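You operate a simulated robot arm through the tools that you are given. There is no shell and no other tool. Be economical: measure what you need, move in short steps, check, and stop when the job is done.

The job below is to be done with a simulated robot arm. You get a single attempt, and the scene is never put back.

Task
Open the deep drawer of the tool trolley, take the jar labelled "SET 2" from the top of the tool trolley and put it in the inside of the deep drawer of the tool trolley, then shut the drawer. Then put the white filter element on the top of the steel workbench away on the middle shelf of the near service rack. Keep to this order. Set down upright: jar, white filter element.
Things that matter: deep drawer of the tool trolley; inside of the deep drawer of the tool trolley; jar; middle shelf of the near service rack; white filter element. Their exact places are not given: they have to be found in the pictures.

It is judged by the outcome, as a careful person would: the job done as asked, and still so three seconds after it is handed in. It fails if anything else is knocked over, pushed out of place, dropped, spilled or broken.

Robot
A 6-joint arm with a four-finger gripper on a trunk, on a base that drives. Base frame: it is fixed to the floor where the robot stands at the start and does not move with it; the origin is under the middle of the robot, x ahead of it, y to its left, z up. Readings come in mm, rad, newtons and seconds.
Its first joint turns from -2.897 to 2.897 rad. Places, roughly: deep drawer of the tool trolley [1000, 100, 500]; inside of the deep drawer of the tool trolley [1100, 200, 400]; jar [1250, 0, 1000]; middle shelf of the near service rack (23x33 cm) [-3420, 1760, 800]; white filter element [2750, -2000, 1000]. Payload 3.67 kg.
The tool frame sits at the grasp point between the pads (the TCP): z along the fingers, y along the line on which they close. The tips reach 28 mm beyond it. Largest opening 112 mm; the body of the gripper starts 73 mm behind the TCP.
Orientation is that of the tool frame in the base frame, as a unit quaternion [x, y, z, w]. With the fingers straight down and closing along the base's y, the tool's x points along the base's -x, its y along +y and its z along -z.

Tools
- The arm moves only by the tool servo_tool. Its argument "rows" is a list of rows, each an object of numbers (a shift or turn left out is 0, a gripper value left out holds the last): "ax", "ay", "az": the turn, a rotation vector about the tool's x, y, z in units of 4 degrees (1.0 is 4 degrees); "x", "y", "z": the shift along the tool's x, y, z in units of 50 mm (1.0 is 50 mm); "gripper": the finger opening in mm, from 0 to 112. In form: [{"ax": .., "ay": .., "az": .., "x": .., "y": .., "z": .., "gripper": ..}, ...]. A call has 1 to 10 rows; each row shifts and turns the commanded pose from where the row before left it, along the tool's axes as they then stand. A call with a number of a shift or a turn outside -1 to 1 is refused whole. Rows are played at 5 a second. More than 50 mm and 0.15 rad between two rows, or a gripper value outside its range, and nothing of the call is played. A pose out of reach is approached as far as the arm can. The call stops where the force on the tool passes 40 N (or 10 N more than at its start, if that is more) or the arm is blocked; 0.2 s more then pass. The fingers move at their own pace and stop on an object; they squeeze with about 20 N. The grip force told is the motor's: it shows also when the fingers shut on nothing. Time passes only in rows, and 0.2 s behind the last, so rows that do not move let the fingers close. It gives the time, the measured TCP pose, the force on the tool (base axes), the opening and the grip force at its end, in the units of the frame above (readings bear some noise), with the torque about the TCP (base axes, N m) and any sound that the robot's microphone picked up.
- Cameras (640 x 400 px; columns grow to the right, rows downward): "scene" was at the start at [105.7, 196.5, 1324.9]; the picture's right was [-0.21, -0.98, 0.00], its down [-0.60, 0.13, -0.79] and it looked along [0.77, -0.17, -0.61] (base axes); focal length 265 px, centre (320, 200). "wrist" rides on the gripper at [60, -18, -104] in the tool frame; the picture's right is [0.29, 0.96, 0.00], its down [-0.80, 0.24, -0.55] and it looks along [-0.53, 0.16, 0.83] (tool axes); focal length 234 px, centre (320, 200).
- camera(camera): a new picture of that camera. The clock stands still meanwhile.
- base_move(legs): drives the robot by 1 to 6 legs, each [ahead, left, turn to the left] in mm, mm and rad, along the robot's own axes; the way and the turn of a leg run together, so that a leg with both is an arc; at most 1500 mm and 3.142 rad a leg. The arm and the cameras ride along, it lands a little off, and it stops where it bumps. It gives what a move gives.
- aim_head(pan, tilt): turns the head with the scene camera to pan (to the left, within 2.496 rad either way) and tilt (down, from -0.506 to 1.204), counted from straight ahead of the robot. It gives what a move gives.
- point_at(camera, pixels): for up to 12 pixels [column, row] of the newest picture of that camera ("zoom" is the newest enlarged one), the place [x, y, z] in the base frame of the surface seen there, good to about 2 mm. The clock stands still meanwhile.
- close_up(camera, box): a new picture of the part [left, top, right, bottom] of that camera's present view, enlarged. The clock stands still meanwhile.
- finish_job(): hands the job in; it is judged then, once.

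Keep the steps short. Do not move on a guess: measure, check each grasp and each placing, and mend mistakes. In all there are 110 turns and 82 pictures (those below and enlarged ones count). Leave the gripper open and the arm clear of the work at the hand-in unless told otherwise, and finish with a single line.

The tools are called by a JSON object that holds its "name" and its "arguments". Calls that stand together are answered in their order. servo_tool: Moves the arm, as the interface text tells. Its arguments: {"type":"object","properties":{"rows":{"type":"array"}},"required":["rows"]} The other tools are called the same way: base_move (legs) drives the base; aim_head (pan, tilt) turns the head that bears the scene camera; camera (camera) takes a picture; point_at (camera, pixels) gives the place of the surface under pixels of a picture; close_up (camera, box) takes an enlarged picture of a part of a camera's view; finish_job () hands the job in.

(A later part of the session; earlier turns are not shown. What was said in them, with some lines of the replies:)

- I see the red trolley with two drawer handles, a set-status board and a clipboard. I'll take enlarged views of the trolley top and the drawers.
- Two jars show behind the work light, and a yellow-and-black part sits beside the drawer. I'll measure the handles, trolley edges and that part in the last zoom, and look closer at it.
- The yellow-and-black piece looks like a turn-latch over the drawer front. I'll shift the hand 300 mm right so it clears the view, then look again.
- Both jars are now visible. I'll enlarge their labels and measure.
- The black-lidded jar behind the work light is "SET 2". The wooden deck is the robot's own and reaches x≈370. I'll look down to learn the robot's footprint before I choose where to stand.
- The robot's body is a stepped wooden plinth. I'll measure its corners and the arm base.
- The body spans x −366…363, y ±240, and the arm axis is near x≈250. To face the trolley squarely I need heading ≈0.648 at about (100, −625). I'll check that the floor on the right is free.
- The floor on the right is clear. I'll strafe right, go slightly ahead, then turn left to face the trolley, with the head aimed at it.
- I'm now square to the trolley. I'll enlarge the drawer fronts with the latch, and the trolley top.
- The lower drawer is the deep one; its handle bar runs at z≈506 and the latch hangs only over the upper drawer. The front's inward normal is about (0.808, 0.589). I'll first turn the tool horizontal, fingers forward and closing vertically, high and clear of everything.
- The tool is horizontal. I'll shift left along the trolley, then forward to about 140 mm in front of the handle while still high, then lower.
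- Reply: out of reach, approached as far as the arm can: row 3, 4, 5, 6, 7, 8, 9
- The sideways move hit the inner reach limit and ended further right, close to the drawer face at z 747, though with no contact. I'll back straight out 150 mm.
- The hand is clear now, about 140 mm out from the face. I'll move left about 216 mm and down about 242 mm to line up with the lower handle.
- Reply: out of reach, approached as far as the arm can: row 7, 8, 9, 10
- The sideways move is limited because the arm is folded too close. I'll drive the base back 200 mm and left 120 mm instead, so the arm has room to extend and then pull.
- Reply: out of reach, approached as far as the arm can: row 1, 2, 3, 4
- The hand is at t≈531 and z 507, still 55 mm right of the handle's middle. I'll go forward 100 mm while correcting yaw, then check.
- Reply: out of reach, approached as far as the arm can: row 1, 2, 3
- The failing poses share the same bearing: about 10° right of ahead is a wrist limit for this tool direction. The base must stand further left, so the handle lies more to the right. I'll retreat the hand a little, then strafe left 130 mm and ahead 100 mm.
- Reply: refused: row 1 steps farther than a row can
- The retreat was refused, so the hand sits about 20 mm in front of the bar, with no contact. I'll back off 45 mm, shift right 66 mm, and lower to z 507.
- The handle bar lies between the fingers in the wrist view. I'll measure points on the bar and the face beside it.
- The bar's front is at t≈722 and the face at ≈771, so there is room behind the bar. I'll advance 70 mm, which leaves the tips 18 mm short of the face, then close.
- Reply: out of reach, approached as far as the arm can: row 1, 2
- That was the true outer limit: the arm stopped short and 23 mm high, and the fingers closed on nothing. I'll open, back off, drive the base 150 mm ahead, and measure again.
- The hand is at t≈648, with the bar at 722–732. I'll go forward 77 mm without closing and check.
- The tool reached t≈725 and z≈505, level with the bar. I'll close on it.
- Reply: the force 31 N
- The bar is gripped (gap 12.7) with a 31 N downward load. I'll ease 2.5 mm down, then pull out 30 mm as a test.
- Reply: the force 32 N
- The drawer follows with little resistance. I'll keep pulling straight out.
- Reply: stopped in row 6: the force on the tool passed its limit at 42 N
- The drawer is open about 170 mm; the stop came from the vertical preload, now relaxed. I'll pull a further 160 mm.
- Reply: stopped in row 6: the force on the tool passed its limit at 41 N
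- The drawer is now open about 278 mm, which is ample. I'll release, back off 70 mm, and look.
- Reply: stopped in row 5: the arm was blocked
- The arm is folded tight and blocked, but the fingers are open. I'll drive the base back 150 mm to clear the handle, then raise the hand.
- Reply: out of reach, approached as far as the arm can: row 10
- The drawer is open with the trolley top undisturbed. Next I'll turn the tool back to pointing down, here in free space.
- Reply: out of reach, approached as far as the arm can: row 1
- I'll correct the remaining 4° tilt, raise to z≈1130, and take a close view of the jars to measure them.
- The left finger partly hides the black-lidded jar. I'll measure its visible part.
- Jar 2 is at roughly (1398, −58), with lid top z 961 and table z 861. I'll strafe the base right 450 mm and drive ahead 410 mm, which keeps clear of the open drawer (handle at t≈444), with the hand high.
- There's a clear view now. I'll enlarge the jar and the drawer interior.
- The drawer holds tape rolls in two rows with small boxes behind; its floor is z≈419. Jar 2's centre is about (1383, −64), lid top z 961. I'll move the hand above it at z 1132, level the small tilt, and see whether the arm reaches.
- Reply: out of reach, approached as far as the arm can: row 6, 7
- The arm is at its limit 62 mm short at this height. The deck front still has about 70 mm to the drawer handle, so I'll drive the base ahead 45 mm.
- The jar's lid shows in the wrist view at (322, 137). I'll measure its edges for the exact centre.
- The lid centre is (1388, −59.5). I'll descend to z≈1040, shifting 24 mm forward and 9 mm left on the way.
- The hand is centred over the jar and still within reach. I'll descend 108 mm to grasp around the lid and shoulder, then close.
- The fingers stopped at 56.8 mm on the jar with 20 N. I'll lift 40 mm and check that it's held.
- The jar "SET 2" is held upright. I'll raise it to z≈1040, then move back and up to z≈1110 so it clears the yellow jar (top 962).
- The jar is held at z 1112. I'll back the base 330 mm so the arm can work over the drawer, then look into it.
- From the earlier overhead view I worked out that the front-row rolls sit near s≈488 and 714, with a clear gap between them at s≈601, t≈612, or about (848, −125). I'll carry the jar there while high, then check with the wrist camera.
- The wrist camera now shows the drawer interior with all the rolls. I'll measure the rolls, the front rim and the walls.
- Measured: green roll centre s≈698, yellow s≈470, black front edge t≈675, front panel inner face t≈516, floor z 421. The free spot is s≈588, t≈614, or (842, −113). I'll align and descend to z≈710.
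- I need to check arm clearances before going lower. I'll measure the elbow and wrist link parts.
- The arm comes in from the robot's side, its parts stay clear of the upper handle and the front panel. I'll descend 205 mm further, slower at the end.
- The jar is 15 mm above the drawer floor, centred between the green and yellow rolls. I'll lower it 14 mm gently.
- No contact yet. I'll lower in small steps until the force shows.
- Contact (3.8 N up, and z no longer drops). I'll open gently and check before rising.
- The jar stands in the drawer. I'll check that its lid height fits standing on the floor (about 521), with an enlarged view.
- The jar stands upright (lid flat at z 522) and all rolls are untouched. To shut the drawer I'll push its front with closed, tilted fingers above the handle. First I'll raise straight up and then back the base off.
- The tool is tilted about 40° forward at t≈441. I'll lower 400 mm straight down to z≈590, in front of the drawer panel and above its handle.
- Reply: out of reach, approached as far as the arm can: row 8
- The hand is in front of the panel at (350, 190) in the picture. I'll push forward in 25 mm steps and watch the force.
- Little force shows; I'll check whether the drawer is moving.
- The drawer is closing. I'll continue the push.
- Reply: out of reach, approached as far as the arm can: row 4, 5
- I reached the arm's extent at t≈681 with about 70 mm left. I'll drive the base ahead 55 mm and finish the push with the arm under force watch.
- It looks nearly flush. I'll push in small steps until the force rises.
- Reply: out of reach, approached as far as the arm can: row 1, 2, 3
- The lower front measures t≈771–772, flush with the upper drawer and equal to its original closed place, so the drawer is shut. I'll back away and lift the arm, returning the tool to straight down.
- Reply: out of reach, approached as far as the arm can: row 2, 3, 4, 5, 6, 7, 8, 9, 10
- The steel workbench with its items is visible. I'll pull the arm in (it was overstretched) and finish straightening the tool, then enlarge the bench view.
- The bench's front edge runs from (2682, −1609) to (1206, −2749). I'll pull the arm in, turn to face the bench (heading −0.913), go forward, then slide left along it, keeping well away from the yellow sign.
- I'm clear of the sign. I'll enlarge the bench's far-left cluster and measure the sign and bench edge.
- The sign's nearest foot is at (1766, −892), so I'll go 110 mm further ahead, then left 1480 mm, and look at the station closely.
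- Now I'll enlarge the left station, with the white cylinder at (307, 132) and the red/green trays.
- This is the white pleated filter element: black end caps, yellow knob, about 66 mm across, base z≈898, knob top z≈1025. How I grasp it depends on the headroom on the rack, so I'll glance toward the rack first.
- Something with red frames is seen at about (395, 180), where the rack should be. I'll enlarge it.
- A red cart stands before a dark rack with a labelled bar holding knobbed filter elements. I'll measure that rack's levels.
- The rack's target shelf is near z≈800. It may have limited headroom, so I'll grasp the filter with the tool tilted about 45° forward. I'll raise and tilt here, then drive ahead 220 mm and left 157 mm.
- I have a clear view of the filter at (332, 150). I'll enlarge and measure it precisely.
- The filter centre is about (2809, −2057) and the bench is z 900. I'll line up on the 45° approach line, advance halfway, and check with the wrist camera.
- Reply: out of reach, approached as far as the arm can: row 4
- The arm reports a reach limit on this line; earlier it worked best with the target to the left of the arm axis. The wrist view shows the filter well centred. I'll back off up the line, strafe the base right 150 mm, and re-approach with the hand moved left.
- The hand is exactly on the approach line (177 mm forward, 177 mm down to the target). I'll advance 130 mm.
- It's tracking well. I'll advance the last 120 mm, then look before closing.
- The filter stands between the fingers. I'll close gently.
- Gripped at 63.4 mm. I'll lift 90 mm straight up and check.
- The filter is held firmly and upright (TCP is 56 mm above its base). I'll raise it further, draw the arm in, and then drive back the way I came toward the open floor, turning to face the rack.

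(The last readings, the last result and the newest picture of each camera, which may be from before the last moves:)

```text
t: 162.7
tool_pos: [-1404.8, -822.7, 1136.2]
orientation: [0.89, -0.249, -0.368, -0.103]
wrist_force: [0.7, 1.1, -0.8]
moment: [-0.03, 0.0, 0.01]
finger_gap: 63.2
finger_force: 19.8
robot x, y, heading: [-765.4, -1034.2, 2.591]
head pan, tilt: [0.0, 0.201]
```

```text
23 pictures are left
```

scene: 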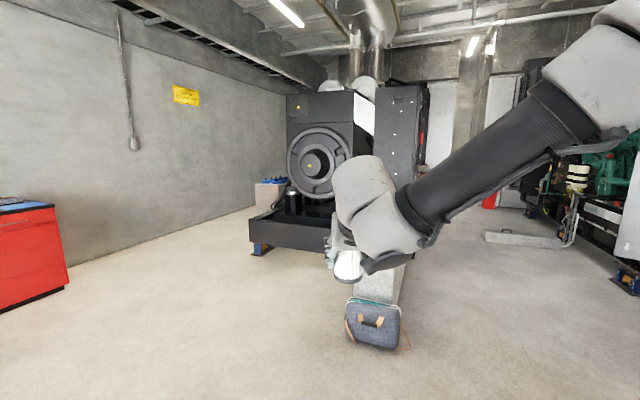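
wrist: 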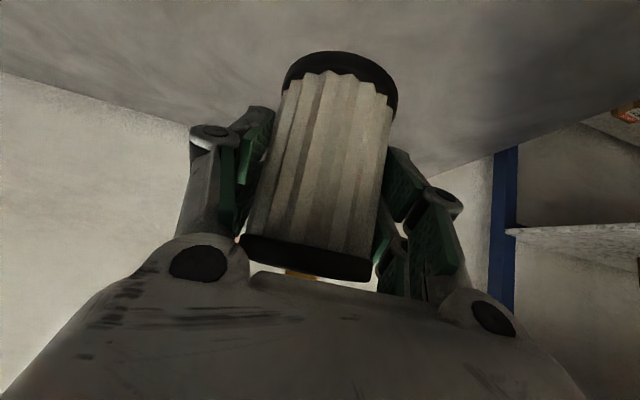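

The arm hides the rack direction. I'll measure the concrete block and bag ahead, and lift the view by panning right.

{"name": "point_at", "arguments": {"camera": "scene", "pixels": [[372, 345], [350, 300], [400, 300], [404, 268], [255, 245], [405, 300], [520, 240], [575, 235]]}}

{"name": "aim_head", "arguments": {"pan": -0.75, "tilt": 0.3}}

{"name": "camera", "arguments": {"camera": "scene"}}

```text
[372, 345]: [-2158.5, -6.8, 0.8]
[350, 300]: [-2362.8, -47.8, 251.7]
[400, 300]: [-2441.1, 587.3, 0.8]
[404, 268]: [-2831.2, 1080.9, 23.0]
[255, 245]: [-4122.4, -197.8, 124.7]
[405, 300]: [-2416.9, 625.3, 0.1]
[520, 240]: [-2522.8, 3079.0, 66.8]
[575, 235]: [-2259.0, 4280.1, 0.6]
```

```text
t: 163.8
tool_pos: [-1404.3, -822.3, 1136.6]
orientation: [0.89, -0.248, -0.369, -0.102]
wrist_force: [0.3, 0.2, -2.2]
moment: [0.0, -0.01, -0.01]
finger_gap: 63.3
finger_force: 20.2
robot x, y, heading: [-765.9, -1032.8, 2.596]
head pan, tilt: [-0.75, 0.3]
```

```text
22 pictures are left
```

scene: 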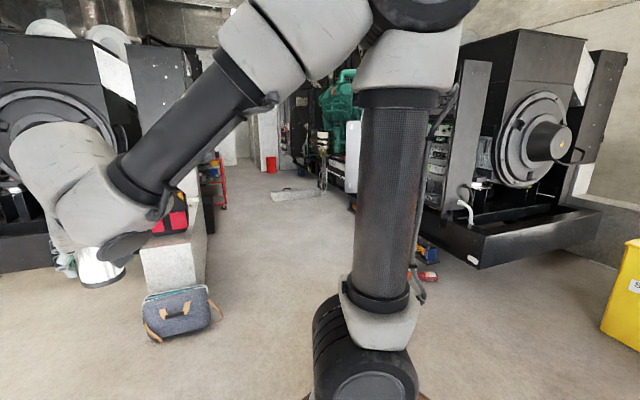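

The aisle between the two machines leads to the rack, behind the concrete block on the left. I'll measure the right-side obstacles, floor items and aisle.

{"name": "point_at", "arguments": {"camera": "scene", "pixels": [[480, 268], [428, 277], [425, 250], [290, 192], [320, 185], [208, 250], [220, 205], [600, 210], [415, 240], [200, 292], [345, 205], [268, 170]]}}

{"name": "close_up", "arguments": {"camera": "scene", "box": [180, 130, 340, 230]}}

```text
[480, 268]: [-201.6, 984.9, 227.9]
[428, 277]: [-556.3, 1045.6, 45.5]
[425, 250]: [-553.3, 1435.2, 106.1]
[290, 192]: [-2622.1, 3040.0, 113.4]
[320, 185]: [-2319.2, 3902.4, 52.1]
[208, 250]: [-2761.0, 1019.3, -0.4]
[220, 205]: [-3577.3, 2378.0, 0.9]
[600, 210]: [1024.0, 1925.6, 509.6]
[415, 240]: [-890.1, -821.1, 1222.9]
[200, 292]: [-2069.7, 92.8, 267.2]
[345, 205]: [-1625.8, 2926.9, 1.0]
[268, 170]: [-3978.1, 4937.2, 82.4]
```

```text
4.00 times, centred on (260, 180) of scene
```

zoom: 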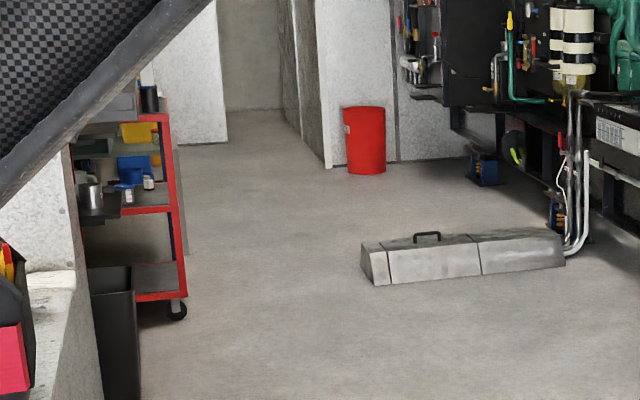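

The aisle is clear for b≈200–1350. I'll turn to align with it, shift right, drive in 3 m, and look at the rack on the left.

{"name": "base_move", "arguments": {"legs": [[0, 0, -0.356], [0, -470, 0], [1500, 0, 0], [1350, 0, 0]]}}

{"name": "aim_head", "arguments": {"pan": 0.75, "tilt": 0.45}}

{"name": "camera", "arguments": {"camera": "scene"}}

```text
t: 181.0
tool_pos: [-2687.4, 1910.6, 1135.8]
orientation: [0.831, -0.405, -0.344, -0.169]
wrist_force: [0.6, -0.1, -2.0]
moment: [0.01, 0.0, -0.01]
finger_gap: 63.0
finger_force: 19.9
robot x, y, heading: [-2161.5, 1490.7, 2.235]
head pan, tilt: [-0.75, 0.3]
```

```text
t: 182.6
tool_pos: [-2687.1, 1910.8, 1136.2]
orientation: [0.831, -0.404, -0.345, -0.168]
wrist_force: [0.2, 0.8, -1.2]
moment: [0.02, 0.0, 0.01]
finger_gap: 63.1
finger_force: 20.1
robot x, y, heading: [-2164.4, 1493.1, 2.236]
head pan, tilt: [0.75, 0.45]
```

```text
20 pictures are left
```

scene: 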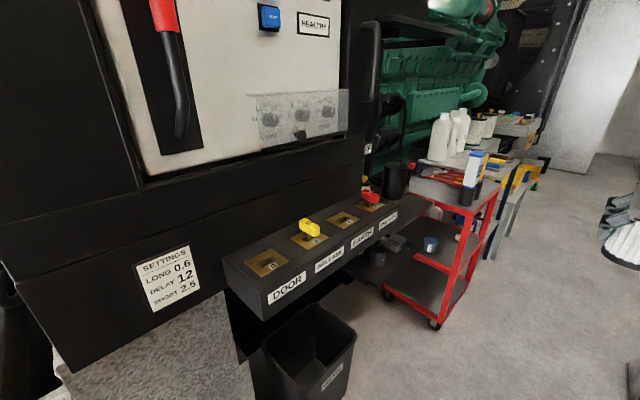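

The rack is just beyond the labelled key box. I'll drive 750 mm further up the aisle and look left at it.

{"name": "base_move", "arguments": {"legs": [[750, 0, 0]]}}

{"name": "aim_head", "arguments": {"pan": 1.2, "tilt": 0.6}}

{"name": "camera", "arguments": {"camera": "scene"}}

```text
t: 186.7
tool_pos: [-3160.2, 2493.3, 1136.0]
orientation: [0.834, -0.399, -0.345, -0.165]
wrist_force: [-0.3, 0.3, -0.9]
moment: [0.01, 0.04, 0.01]
finger_gap: 63.4
finger_force: 20.1
robot x, y, heading: [-2635.0, 2077.3, 2.247]
head pan, tilt: [0.75, 0.45]
```

```text
t: 187.6
tool_pos: [-3160.1, 2492.8, 1136.2]
orientation: [0.834, -0.397, -0.345, -0.164]
wrist_force: [0.9, -0.2, -1.7]
moment: [0.02, -0.01, 0.04]
finger_gap: 63.0
finger_force: 20.1
robot x, y, heading: [-2632.4, 2080.1, 2.248]
head pan, tilt: [1.201, 0.6]
```

```text
19 pictures are left
```

scene: 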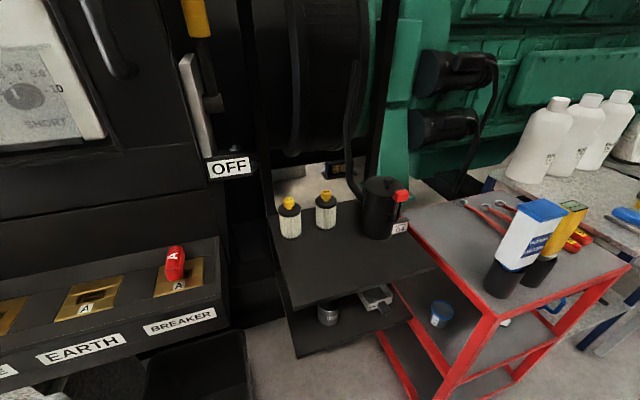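

The target shelf is visible: black, z≈800, with two like filters and a black can along its back, open above and free at the front. I'll measure it.

{"name": "point_at", "arguments": {"camera": "scene", "pixels": [[296, 307], [437, 267], [268, 218], [412, 222], [291, 235], [326, 226], [380, 235], [340, 270], [385, 265], [350, 240], [218, 300], [405, 228]]}}

{"name": "close_up", "arguments": {"camera": "scene", "box": [250, 160, 450, 320]}}

```text
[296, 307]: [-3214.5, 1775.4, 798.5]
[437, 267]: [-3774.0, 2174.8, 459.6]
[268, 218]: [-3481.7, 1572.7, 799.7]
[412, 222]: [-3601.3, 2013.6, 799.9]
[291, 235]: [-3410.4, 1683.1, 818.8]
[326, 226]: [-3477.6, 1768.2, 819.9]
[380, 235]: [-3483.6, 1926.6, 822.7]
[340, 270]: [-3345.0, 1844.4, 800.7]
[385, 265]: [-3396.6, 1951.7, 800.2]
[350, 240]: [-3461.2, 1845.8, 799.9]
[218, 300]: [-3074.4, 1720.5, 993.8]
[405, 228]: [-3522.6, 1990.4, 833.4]
```

```text
2.50 times, centred on (350, 240) of scene
```

zoom: 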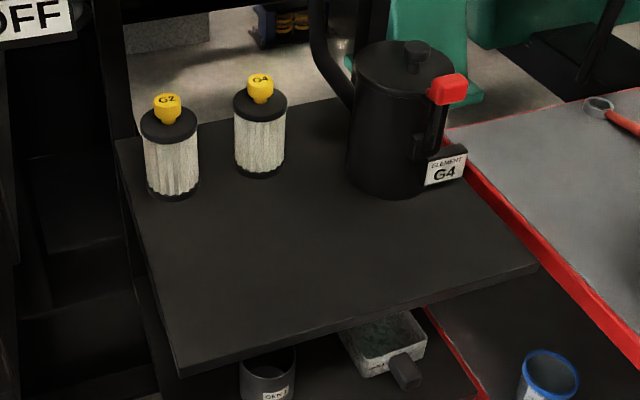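

The shelf is 335 mm deep, with the filters and can toward its back; a free spot lies at about (−3366, 1801), z 800. I'll stand with the base near (−2743, 2469) facing the shelf (heading −2.49), shifting right and ahead before turning.

{"name": "base_move", "arguments": {"legs": [[0, -157, 0], [373, 0, 0], [0, 0, 1.543]]}}

{"name": "aim_head", "arguments": {"pan": -0.1, "tilt": 0.55}}

{"name": "camera", "arguments": {"camera": "scene"}}

```text
t: 190.7
tool_pos: [-3237.3, 2836.6, 1134.2]
orientation: [0.834, -0.397, -0.346, -0.165]
wrist_force: [-1.0, 0.0, -1.9]
moment: [-0.04, 0.03, 0.01]
finger_gap: 63.4
finger_force: 19.7
robot x, y, heading: [-2706.4, 2422.0, 2.251]
head pan, tilt: [1.201, 0.6]
stopped in leg 2: the robot was blocked; the commanded pose is now the measured one
```

```text
t: 192.1
tool_pos: [-3237.8, 2836.5, 1136.1]
orientation: [0.834, -0.397, -0.346, -0.164]
wrist_force: [0.0, 0.2, -0.9]
moment: [0.01, 0.01, 0.0]
finger_gap: 63.1
finger_force: 20.5
robot x, y, heading: [-2708.2, 2421.5, 2.252]
head pan, tilt: [-0.099, 0.55]
```

```text
17 pictures are left
```

scene: 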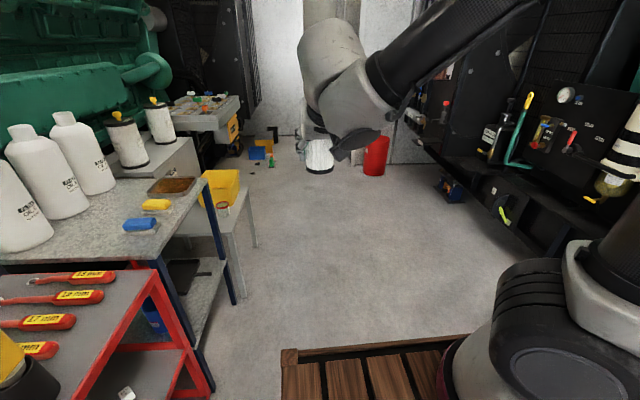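

The base bumped something just before the end, probably the kerb-like cover at front right. I'll back off 150 mm, turn left to face the shelf there, then check.

{"name": "base_move", "arguments": {"legs": [[-150, 0, 0], [0, 0, 1.54]]}}

{"name": "aim_head", "arguments": {"pan": -1.2, "tilt": 0.6}}

{"name": "camera", "arguments": {"camera": "scene"}}

```text
t: 197.3
tool_pos: [-3044.2, 1789.1, 1136.2]
orientation: [0.876, 0.294, -0.363, 0.122]
wrist_force: [-0.7, 0.3, -1.2]
moment: [-0.03, -0.01, 0.0]
finger_gap: 63.5
finger_force: 20.3
robot x, y, heading: [-2611.7, 2306.8, -2.495]
head pan, tilt: [-0.099, 0.55]
```

```text
t: 198.6
tool_pos: [-3044.5, 1790.0, 1136.1]
orientation: [0.876, 0.294, -0.363, 0.121]
wrist_force: [0.0, 0.1, -0.9]
moment: [0.02, 0.01, -0.03]
finger_gap: 63.4
finger_force: 19.8
robot x, y, heading: [-2613.2, 2304.6, -2.496]
head pan, tilt: [-1.201, 0.6]
```

```text
16 pictures are left
```

scene: 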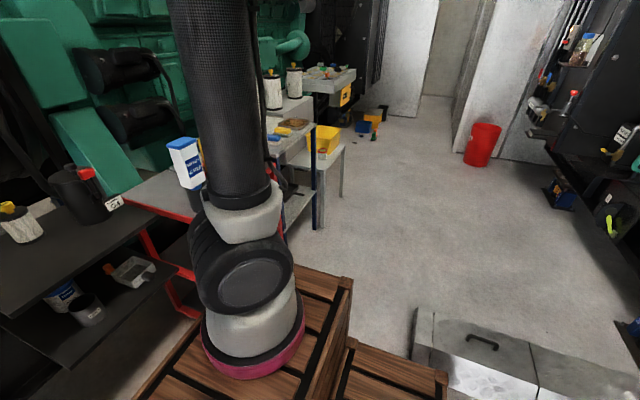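

The kerb cover on the floor looks aligned and undisturbed. From here, a turn right of 0.2 rad puts the spot 0.2 rad left of ahead at about 660 mm from the arm axis, like the grasp that worked. I'll turn and look at the shelf.

{"name": "base_move", "arguments": {"legs": [[0, 0, -0.2]]}}

{"name": "aim_head", "arguments": {"pan": 0.1, "tilt": 0.7}}

{"name": "camera", "arguments": {"camera": "scene"}}

```text
t: 199.7
tool_pos: [-3139.1, 1886.3, 1135.7]
orientation: [0.901, 0.205, -0.373, 0.085]
wrist_force: [-0.5, 0.2, -1.8]
moment: [0.02, 0.03, 0.01]
finger_gap: 63.2
finger_force: 19.9
robot x, y, heading: [-2614.5, 2301.5, -2.695]
head pan, tilt: [-1.201, 0.6]
```

```text
t: 201.2
tool_pos: [-3139.8, 1887.1, 1136.6]
orientation: [0.901, 0.205, -0.373, 0.085]
wrist_force: [0.1, 0.0, -1.6]
moment: [0.0, 0.0, 0.01]
finger_gap: 63.5
finger_force: 20.0
robot x, y, heading: [-2612.9, 2300.6, -2.692]
head pan, tilt: [0.099, 0.7]
```

```text
15 pictures are left
```

scene: 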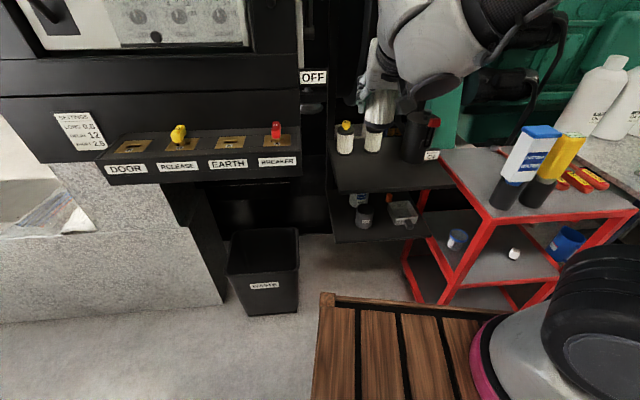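

I'll measure shelf corners, the filters, the can and the free spot from this view.

{"name": "point_at", "arguments": {"camera": "scene", "pixels": [[342, 190], [450, 184], [345, 152], [373, 150], [415, 160], [385, 175], [380, 168], [400, 178], [278, 130], [333, 160]]}}

{"name": "close_up", "arguments": {"camera": "scene", "box": [320, 90, 470, 200]}}

```text
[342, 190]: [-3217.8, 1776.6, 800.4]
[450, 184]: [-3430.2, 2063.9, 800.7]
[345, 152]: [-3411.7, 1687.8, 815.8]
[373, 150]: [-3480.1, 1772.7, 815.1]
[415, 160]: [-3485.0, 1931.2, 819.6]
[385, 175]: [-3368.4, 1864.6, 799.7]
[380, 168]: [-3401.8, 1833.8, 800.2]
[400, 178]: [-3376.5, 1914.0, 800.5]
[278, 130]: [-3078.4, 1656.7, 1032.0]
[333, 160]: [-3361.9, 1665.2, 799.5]
```

```text
3.64 times, centred on (395, 145) of scene
```

zoom: 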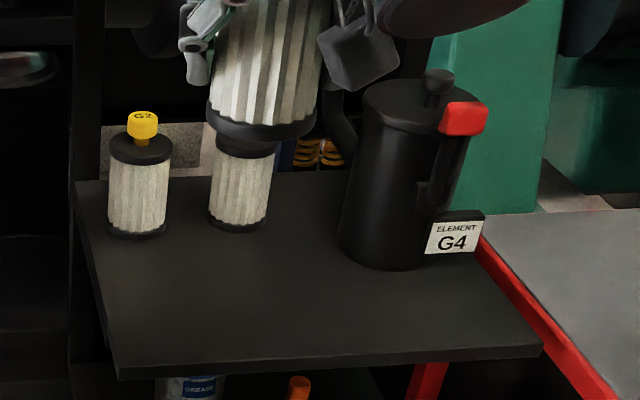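

The free spot I'll use is (−3366, 1800.5), at least 120 mm from the G2 filter and further from the others. I'll move forward 241 mm and down 150 mm together, 20 mm to the right, and check.

{"name": "servo_tool", "arguments": {"rows": [{"z": 0.922, "x": -0.215, "y": -0.066}, {"z": 0.922, "x": -0.215, "y": -0.066}, {"z": 0.922, "x": -0.215, "y": -0.066}, {"z": 0.922, "x": -0.215, "y": -0.066}, {"z": 0.922, "x": -0.215, "y": -0.066}, {"z": 0.922, "x": -0.215, "y": -0.066}]}}

{"name": "close_up", "arguments": {"camera": "scene", "box": [320, 90, 470, 200]}}

```text
t: 202.6
tool_pos: [-3366.2, 1800.8, 987.3]
orientation: [0.901, 0.204, -0.374, 0.085]
wrist_force: [0.7, 0.0, -0.7]
moment: [0.01, -0.02, -0.01]
finger_gap: 63.3
finger_force: 20.1
robot x, y, heading: [-2617.4, 2306.7, -2.699]
head pan, tilt: [0.099, 0.7]
```

```text
3.64 times, centred on (395, 145) of scene
```

zoom: 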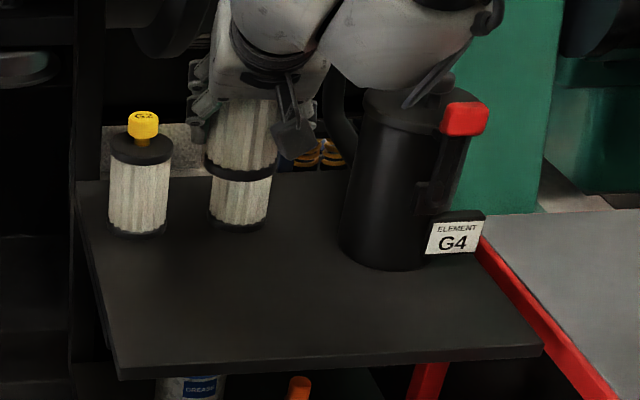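

The hand is over the spot. Before descending I'll check how close the wrist is to the black can.

{"name": "point_at", "arguments": {"camera": "zoom", "pixels": [[420, 85], [400, 60], [480, 20], [440, 20], [295, 140], [380, 110], [445, 85], [465, 115], [250, 90], [360, 40], [390, 260]]}}

```text
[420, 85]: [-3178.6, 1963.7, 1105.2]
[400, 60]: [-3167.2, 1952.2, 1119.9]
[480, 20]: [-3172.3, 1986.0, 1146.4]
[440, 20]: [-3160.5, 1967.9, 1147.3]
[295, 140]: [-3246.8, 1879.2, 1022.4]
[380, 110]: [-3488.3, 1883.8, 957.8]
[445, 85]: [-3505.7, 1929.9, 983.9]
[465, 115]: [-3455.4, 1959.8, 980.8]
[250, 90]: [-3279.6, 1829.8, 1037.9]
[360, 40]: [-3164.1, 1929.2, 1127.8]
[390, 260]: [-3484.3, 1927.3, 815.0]
```

The wrist is about 300 mm clear of the can. I'll descend 115 mm, then creep.

{"name": "servo_tool", "arguments": {"rows": [{"z": 0.54, "x": 0.54}, {"z": 0.54, "x": 0.54}, {"z": 0.54, "x": 0.54}]}}

{"name": "camera", "arguments": {"camera": "wrist"}}

```text
t: 203.4
tool_pos: [-3366.1, 1801.0, 872.5]
orientation: [0.901, 0.204, -0.373, 0.084]
wrist_force: [0.2, 0.7, -1.1]
moment: [0.0, -0.02, 0.0]
finger_gap: 63.0
finger_force: 20.4
robot x, y, heading: [-2615.9, 2307.8, -2.696]
head pan, tilt: [0.099, 0.7]
```

```text
12 pictures are left
```

wrist: 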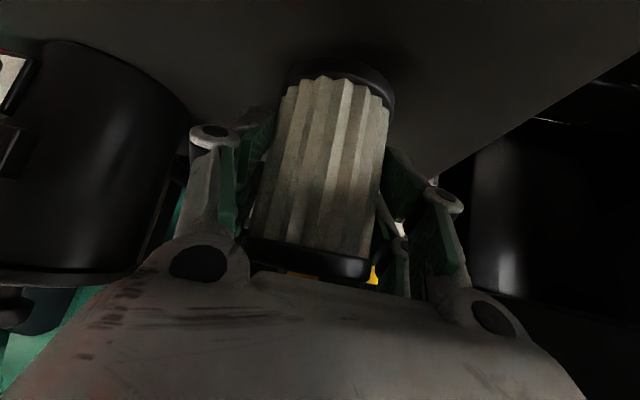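

All clear around it. I'll creep down the last 15 mm and feel for contact.

{"name": "servo_tool", "arguments": {"rows": [{"z": 0.08, "x": 0.08}, {"z": 0.06, "x": 0.06}, {"z": 0.04, "x": 0.04}, {"z": 0.025, "x": 0.025}, {}]}}

```text
t: 204.6
tool_pos: [-3367.1, 1800.8, 856.5]
orientation: [0.901, 0.205, -0.373, 0.085]
wrist_force: [0.1, -0.4, -1.6]
moment: [-0.01, -0.01, 0.0]
finger_gap: 63.5
finger_force: 20.7
robot x, y, heading: [-2613.7, 2308.5, -2.701]
head pan, tilt: [0.099, 0.7]
```

{"name": "servo_tool", "arguments": {"rows": [{"z": 0.02, "x": 0.02}, {"z": 0.02, "x": 0.02}, {}]}}

```text
t: 205.4
tool_pos: [-3366.0, 1799.6, 855.2]
orientation: [0.901, 0.204, -0.374, 0.085]
wrist_force: [-0.7, 1.5, 7.2]
moment: [-0.17, -0.1, -0.05]
finger_gap: 63.4
finger_force: 20.0
robot x, y, heading: [-2612.1, 2307.7, -2.7]
head pan, tilt: [0.099, 0.7]
```

Contact with 7 N. I'll open the fingers and then withdraw back along the tool axis.

{"name": "servo_tool", "arguments": {"rows": [{"gripper": 70}, {"gripper": 80}, {"gripper": 90}, {}]}}

{"name": "servo_tool", "arguments": {"rows": [{"z": -0.4}, {"z": -0.6}, {"z": -0.8}, {"z": -0.9}, {"z": -0.9}]}}

{"name": "close_up", "arguments": {"camera": "scene", "box": [320, 90, 470, 200]}}

{"name": "camera", "arguments": {"camera": "wrist"}}

```text
t: 206.4
tool_pos: [-3366.6, 1800.2, 854.2]
orientation: [0.901, 0.205, -0.373, 0.085]
wrist_force: [0.4, 0.2, -0.1]
moment: [-0.03, 0.01, 0.03]
finger_gap: 90.1
finger_force: 0.0
robot x, y, heading: [-2610.0, 2303.5, -2.698]
head pan, tilt: [0.099, 0.7]
```

```text
t: 207.6
tool_pos: [-3250.7, 1855.9, 980.8]
orientation: [0.901, 0.205, -0.373, 0.084]
wrist_force: [-1.3, 0.1, -0.6]
moment: [0.0, -0.03, 0.02]
finger_gap: 90.1
finger_force: 0.2
robot x, y, heading: [-2614.6, 2302.3, -2.697]
head pan, tilt: [0.099, 0.7]
```

```text
3.64 times, centred on (395, 145) of scene
```

zoom: 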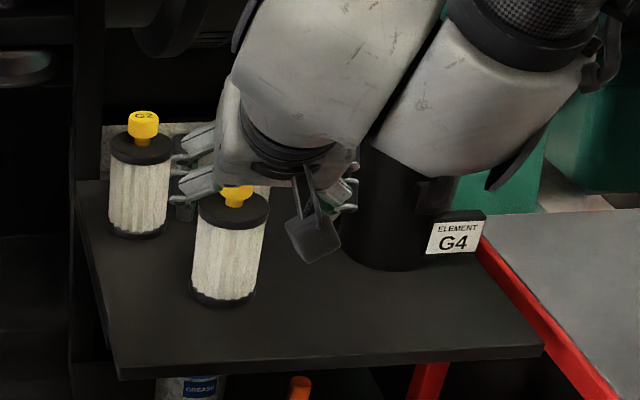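

```text
10 pictures are left
```

wrist: 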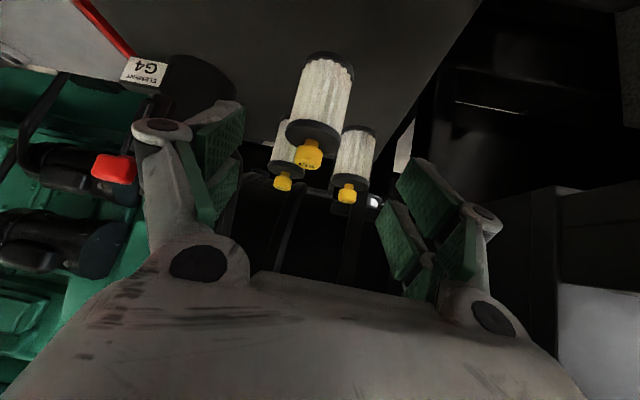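

The filter stands upright on the shelf beside the other two, all undisturbed. I'll draw the arm further up and back, open it, and take a final look.

{"name": "servo_tool", "arguments": {"rows": [{"z": -0.6, "x": -0.6, "gripper": 112}, {"z": -0.6, "x": -0.6}, {"z": -0.7, "x": 0.7}, {"z": -0.7, "x": 0.7}, {"z": -0.6, "x": -0.6}]}}

{"name": "camera", "arguments": {"camera": "scene"}}

{"name": "close_up", "arguments": {"camera": "scene", "box": [320, 90, 470, 200]}}

```text
t: 208.8
tool_pos: [-3161.9, 1892.9, 1112.4]
orientation: [0.901, 0.204, -0.373, 0.083]
wrist_force: [-0.8, -1.0, -0.3]
moment: [0.01, 0.0, 0.04]
finger_gap: 112.1
finger_force: 0.0
out of reach, approached as far as the arm can: row 4
robot x, y, heading: [-2615.2, 2304.2, -2.699]
head pan, tilt: [0.099, 0.7]
```

```text
9 pictures are left
```

scene: 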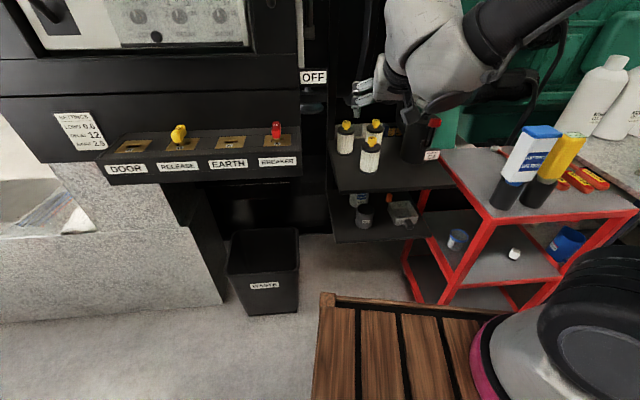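

```text
3.64 times, centred on (395, 145) of scene
```

zoom: 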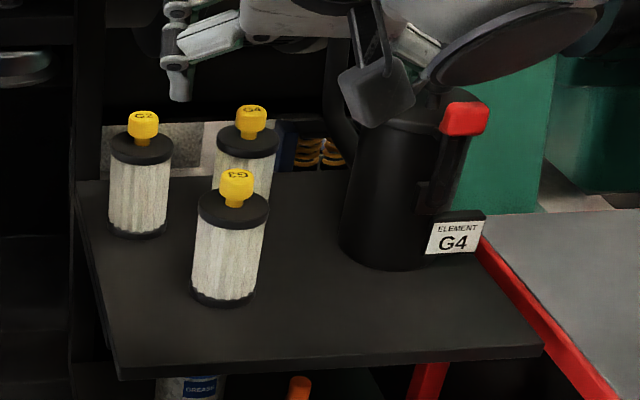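

The filter G3 stands upright on the z 800 shelf, the other items are in place, the gripper is open and the arm clear. The drawer was measured shut with the jar inside. I'm handing in.

{"name": "finish_job", "arguments": {}}

```text
The job is handed in.
```

The "SET 2" jar is upright in the deep drawer, which is shut, and the white filter element is upright on the middle shelf of the near service rack; the base bumped something once in the aisle, probably the floor cover, which looked undisturbed afterwards.
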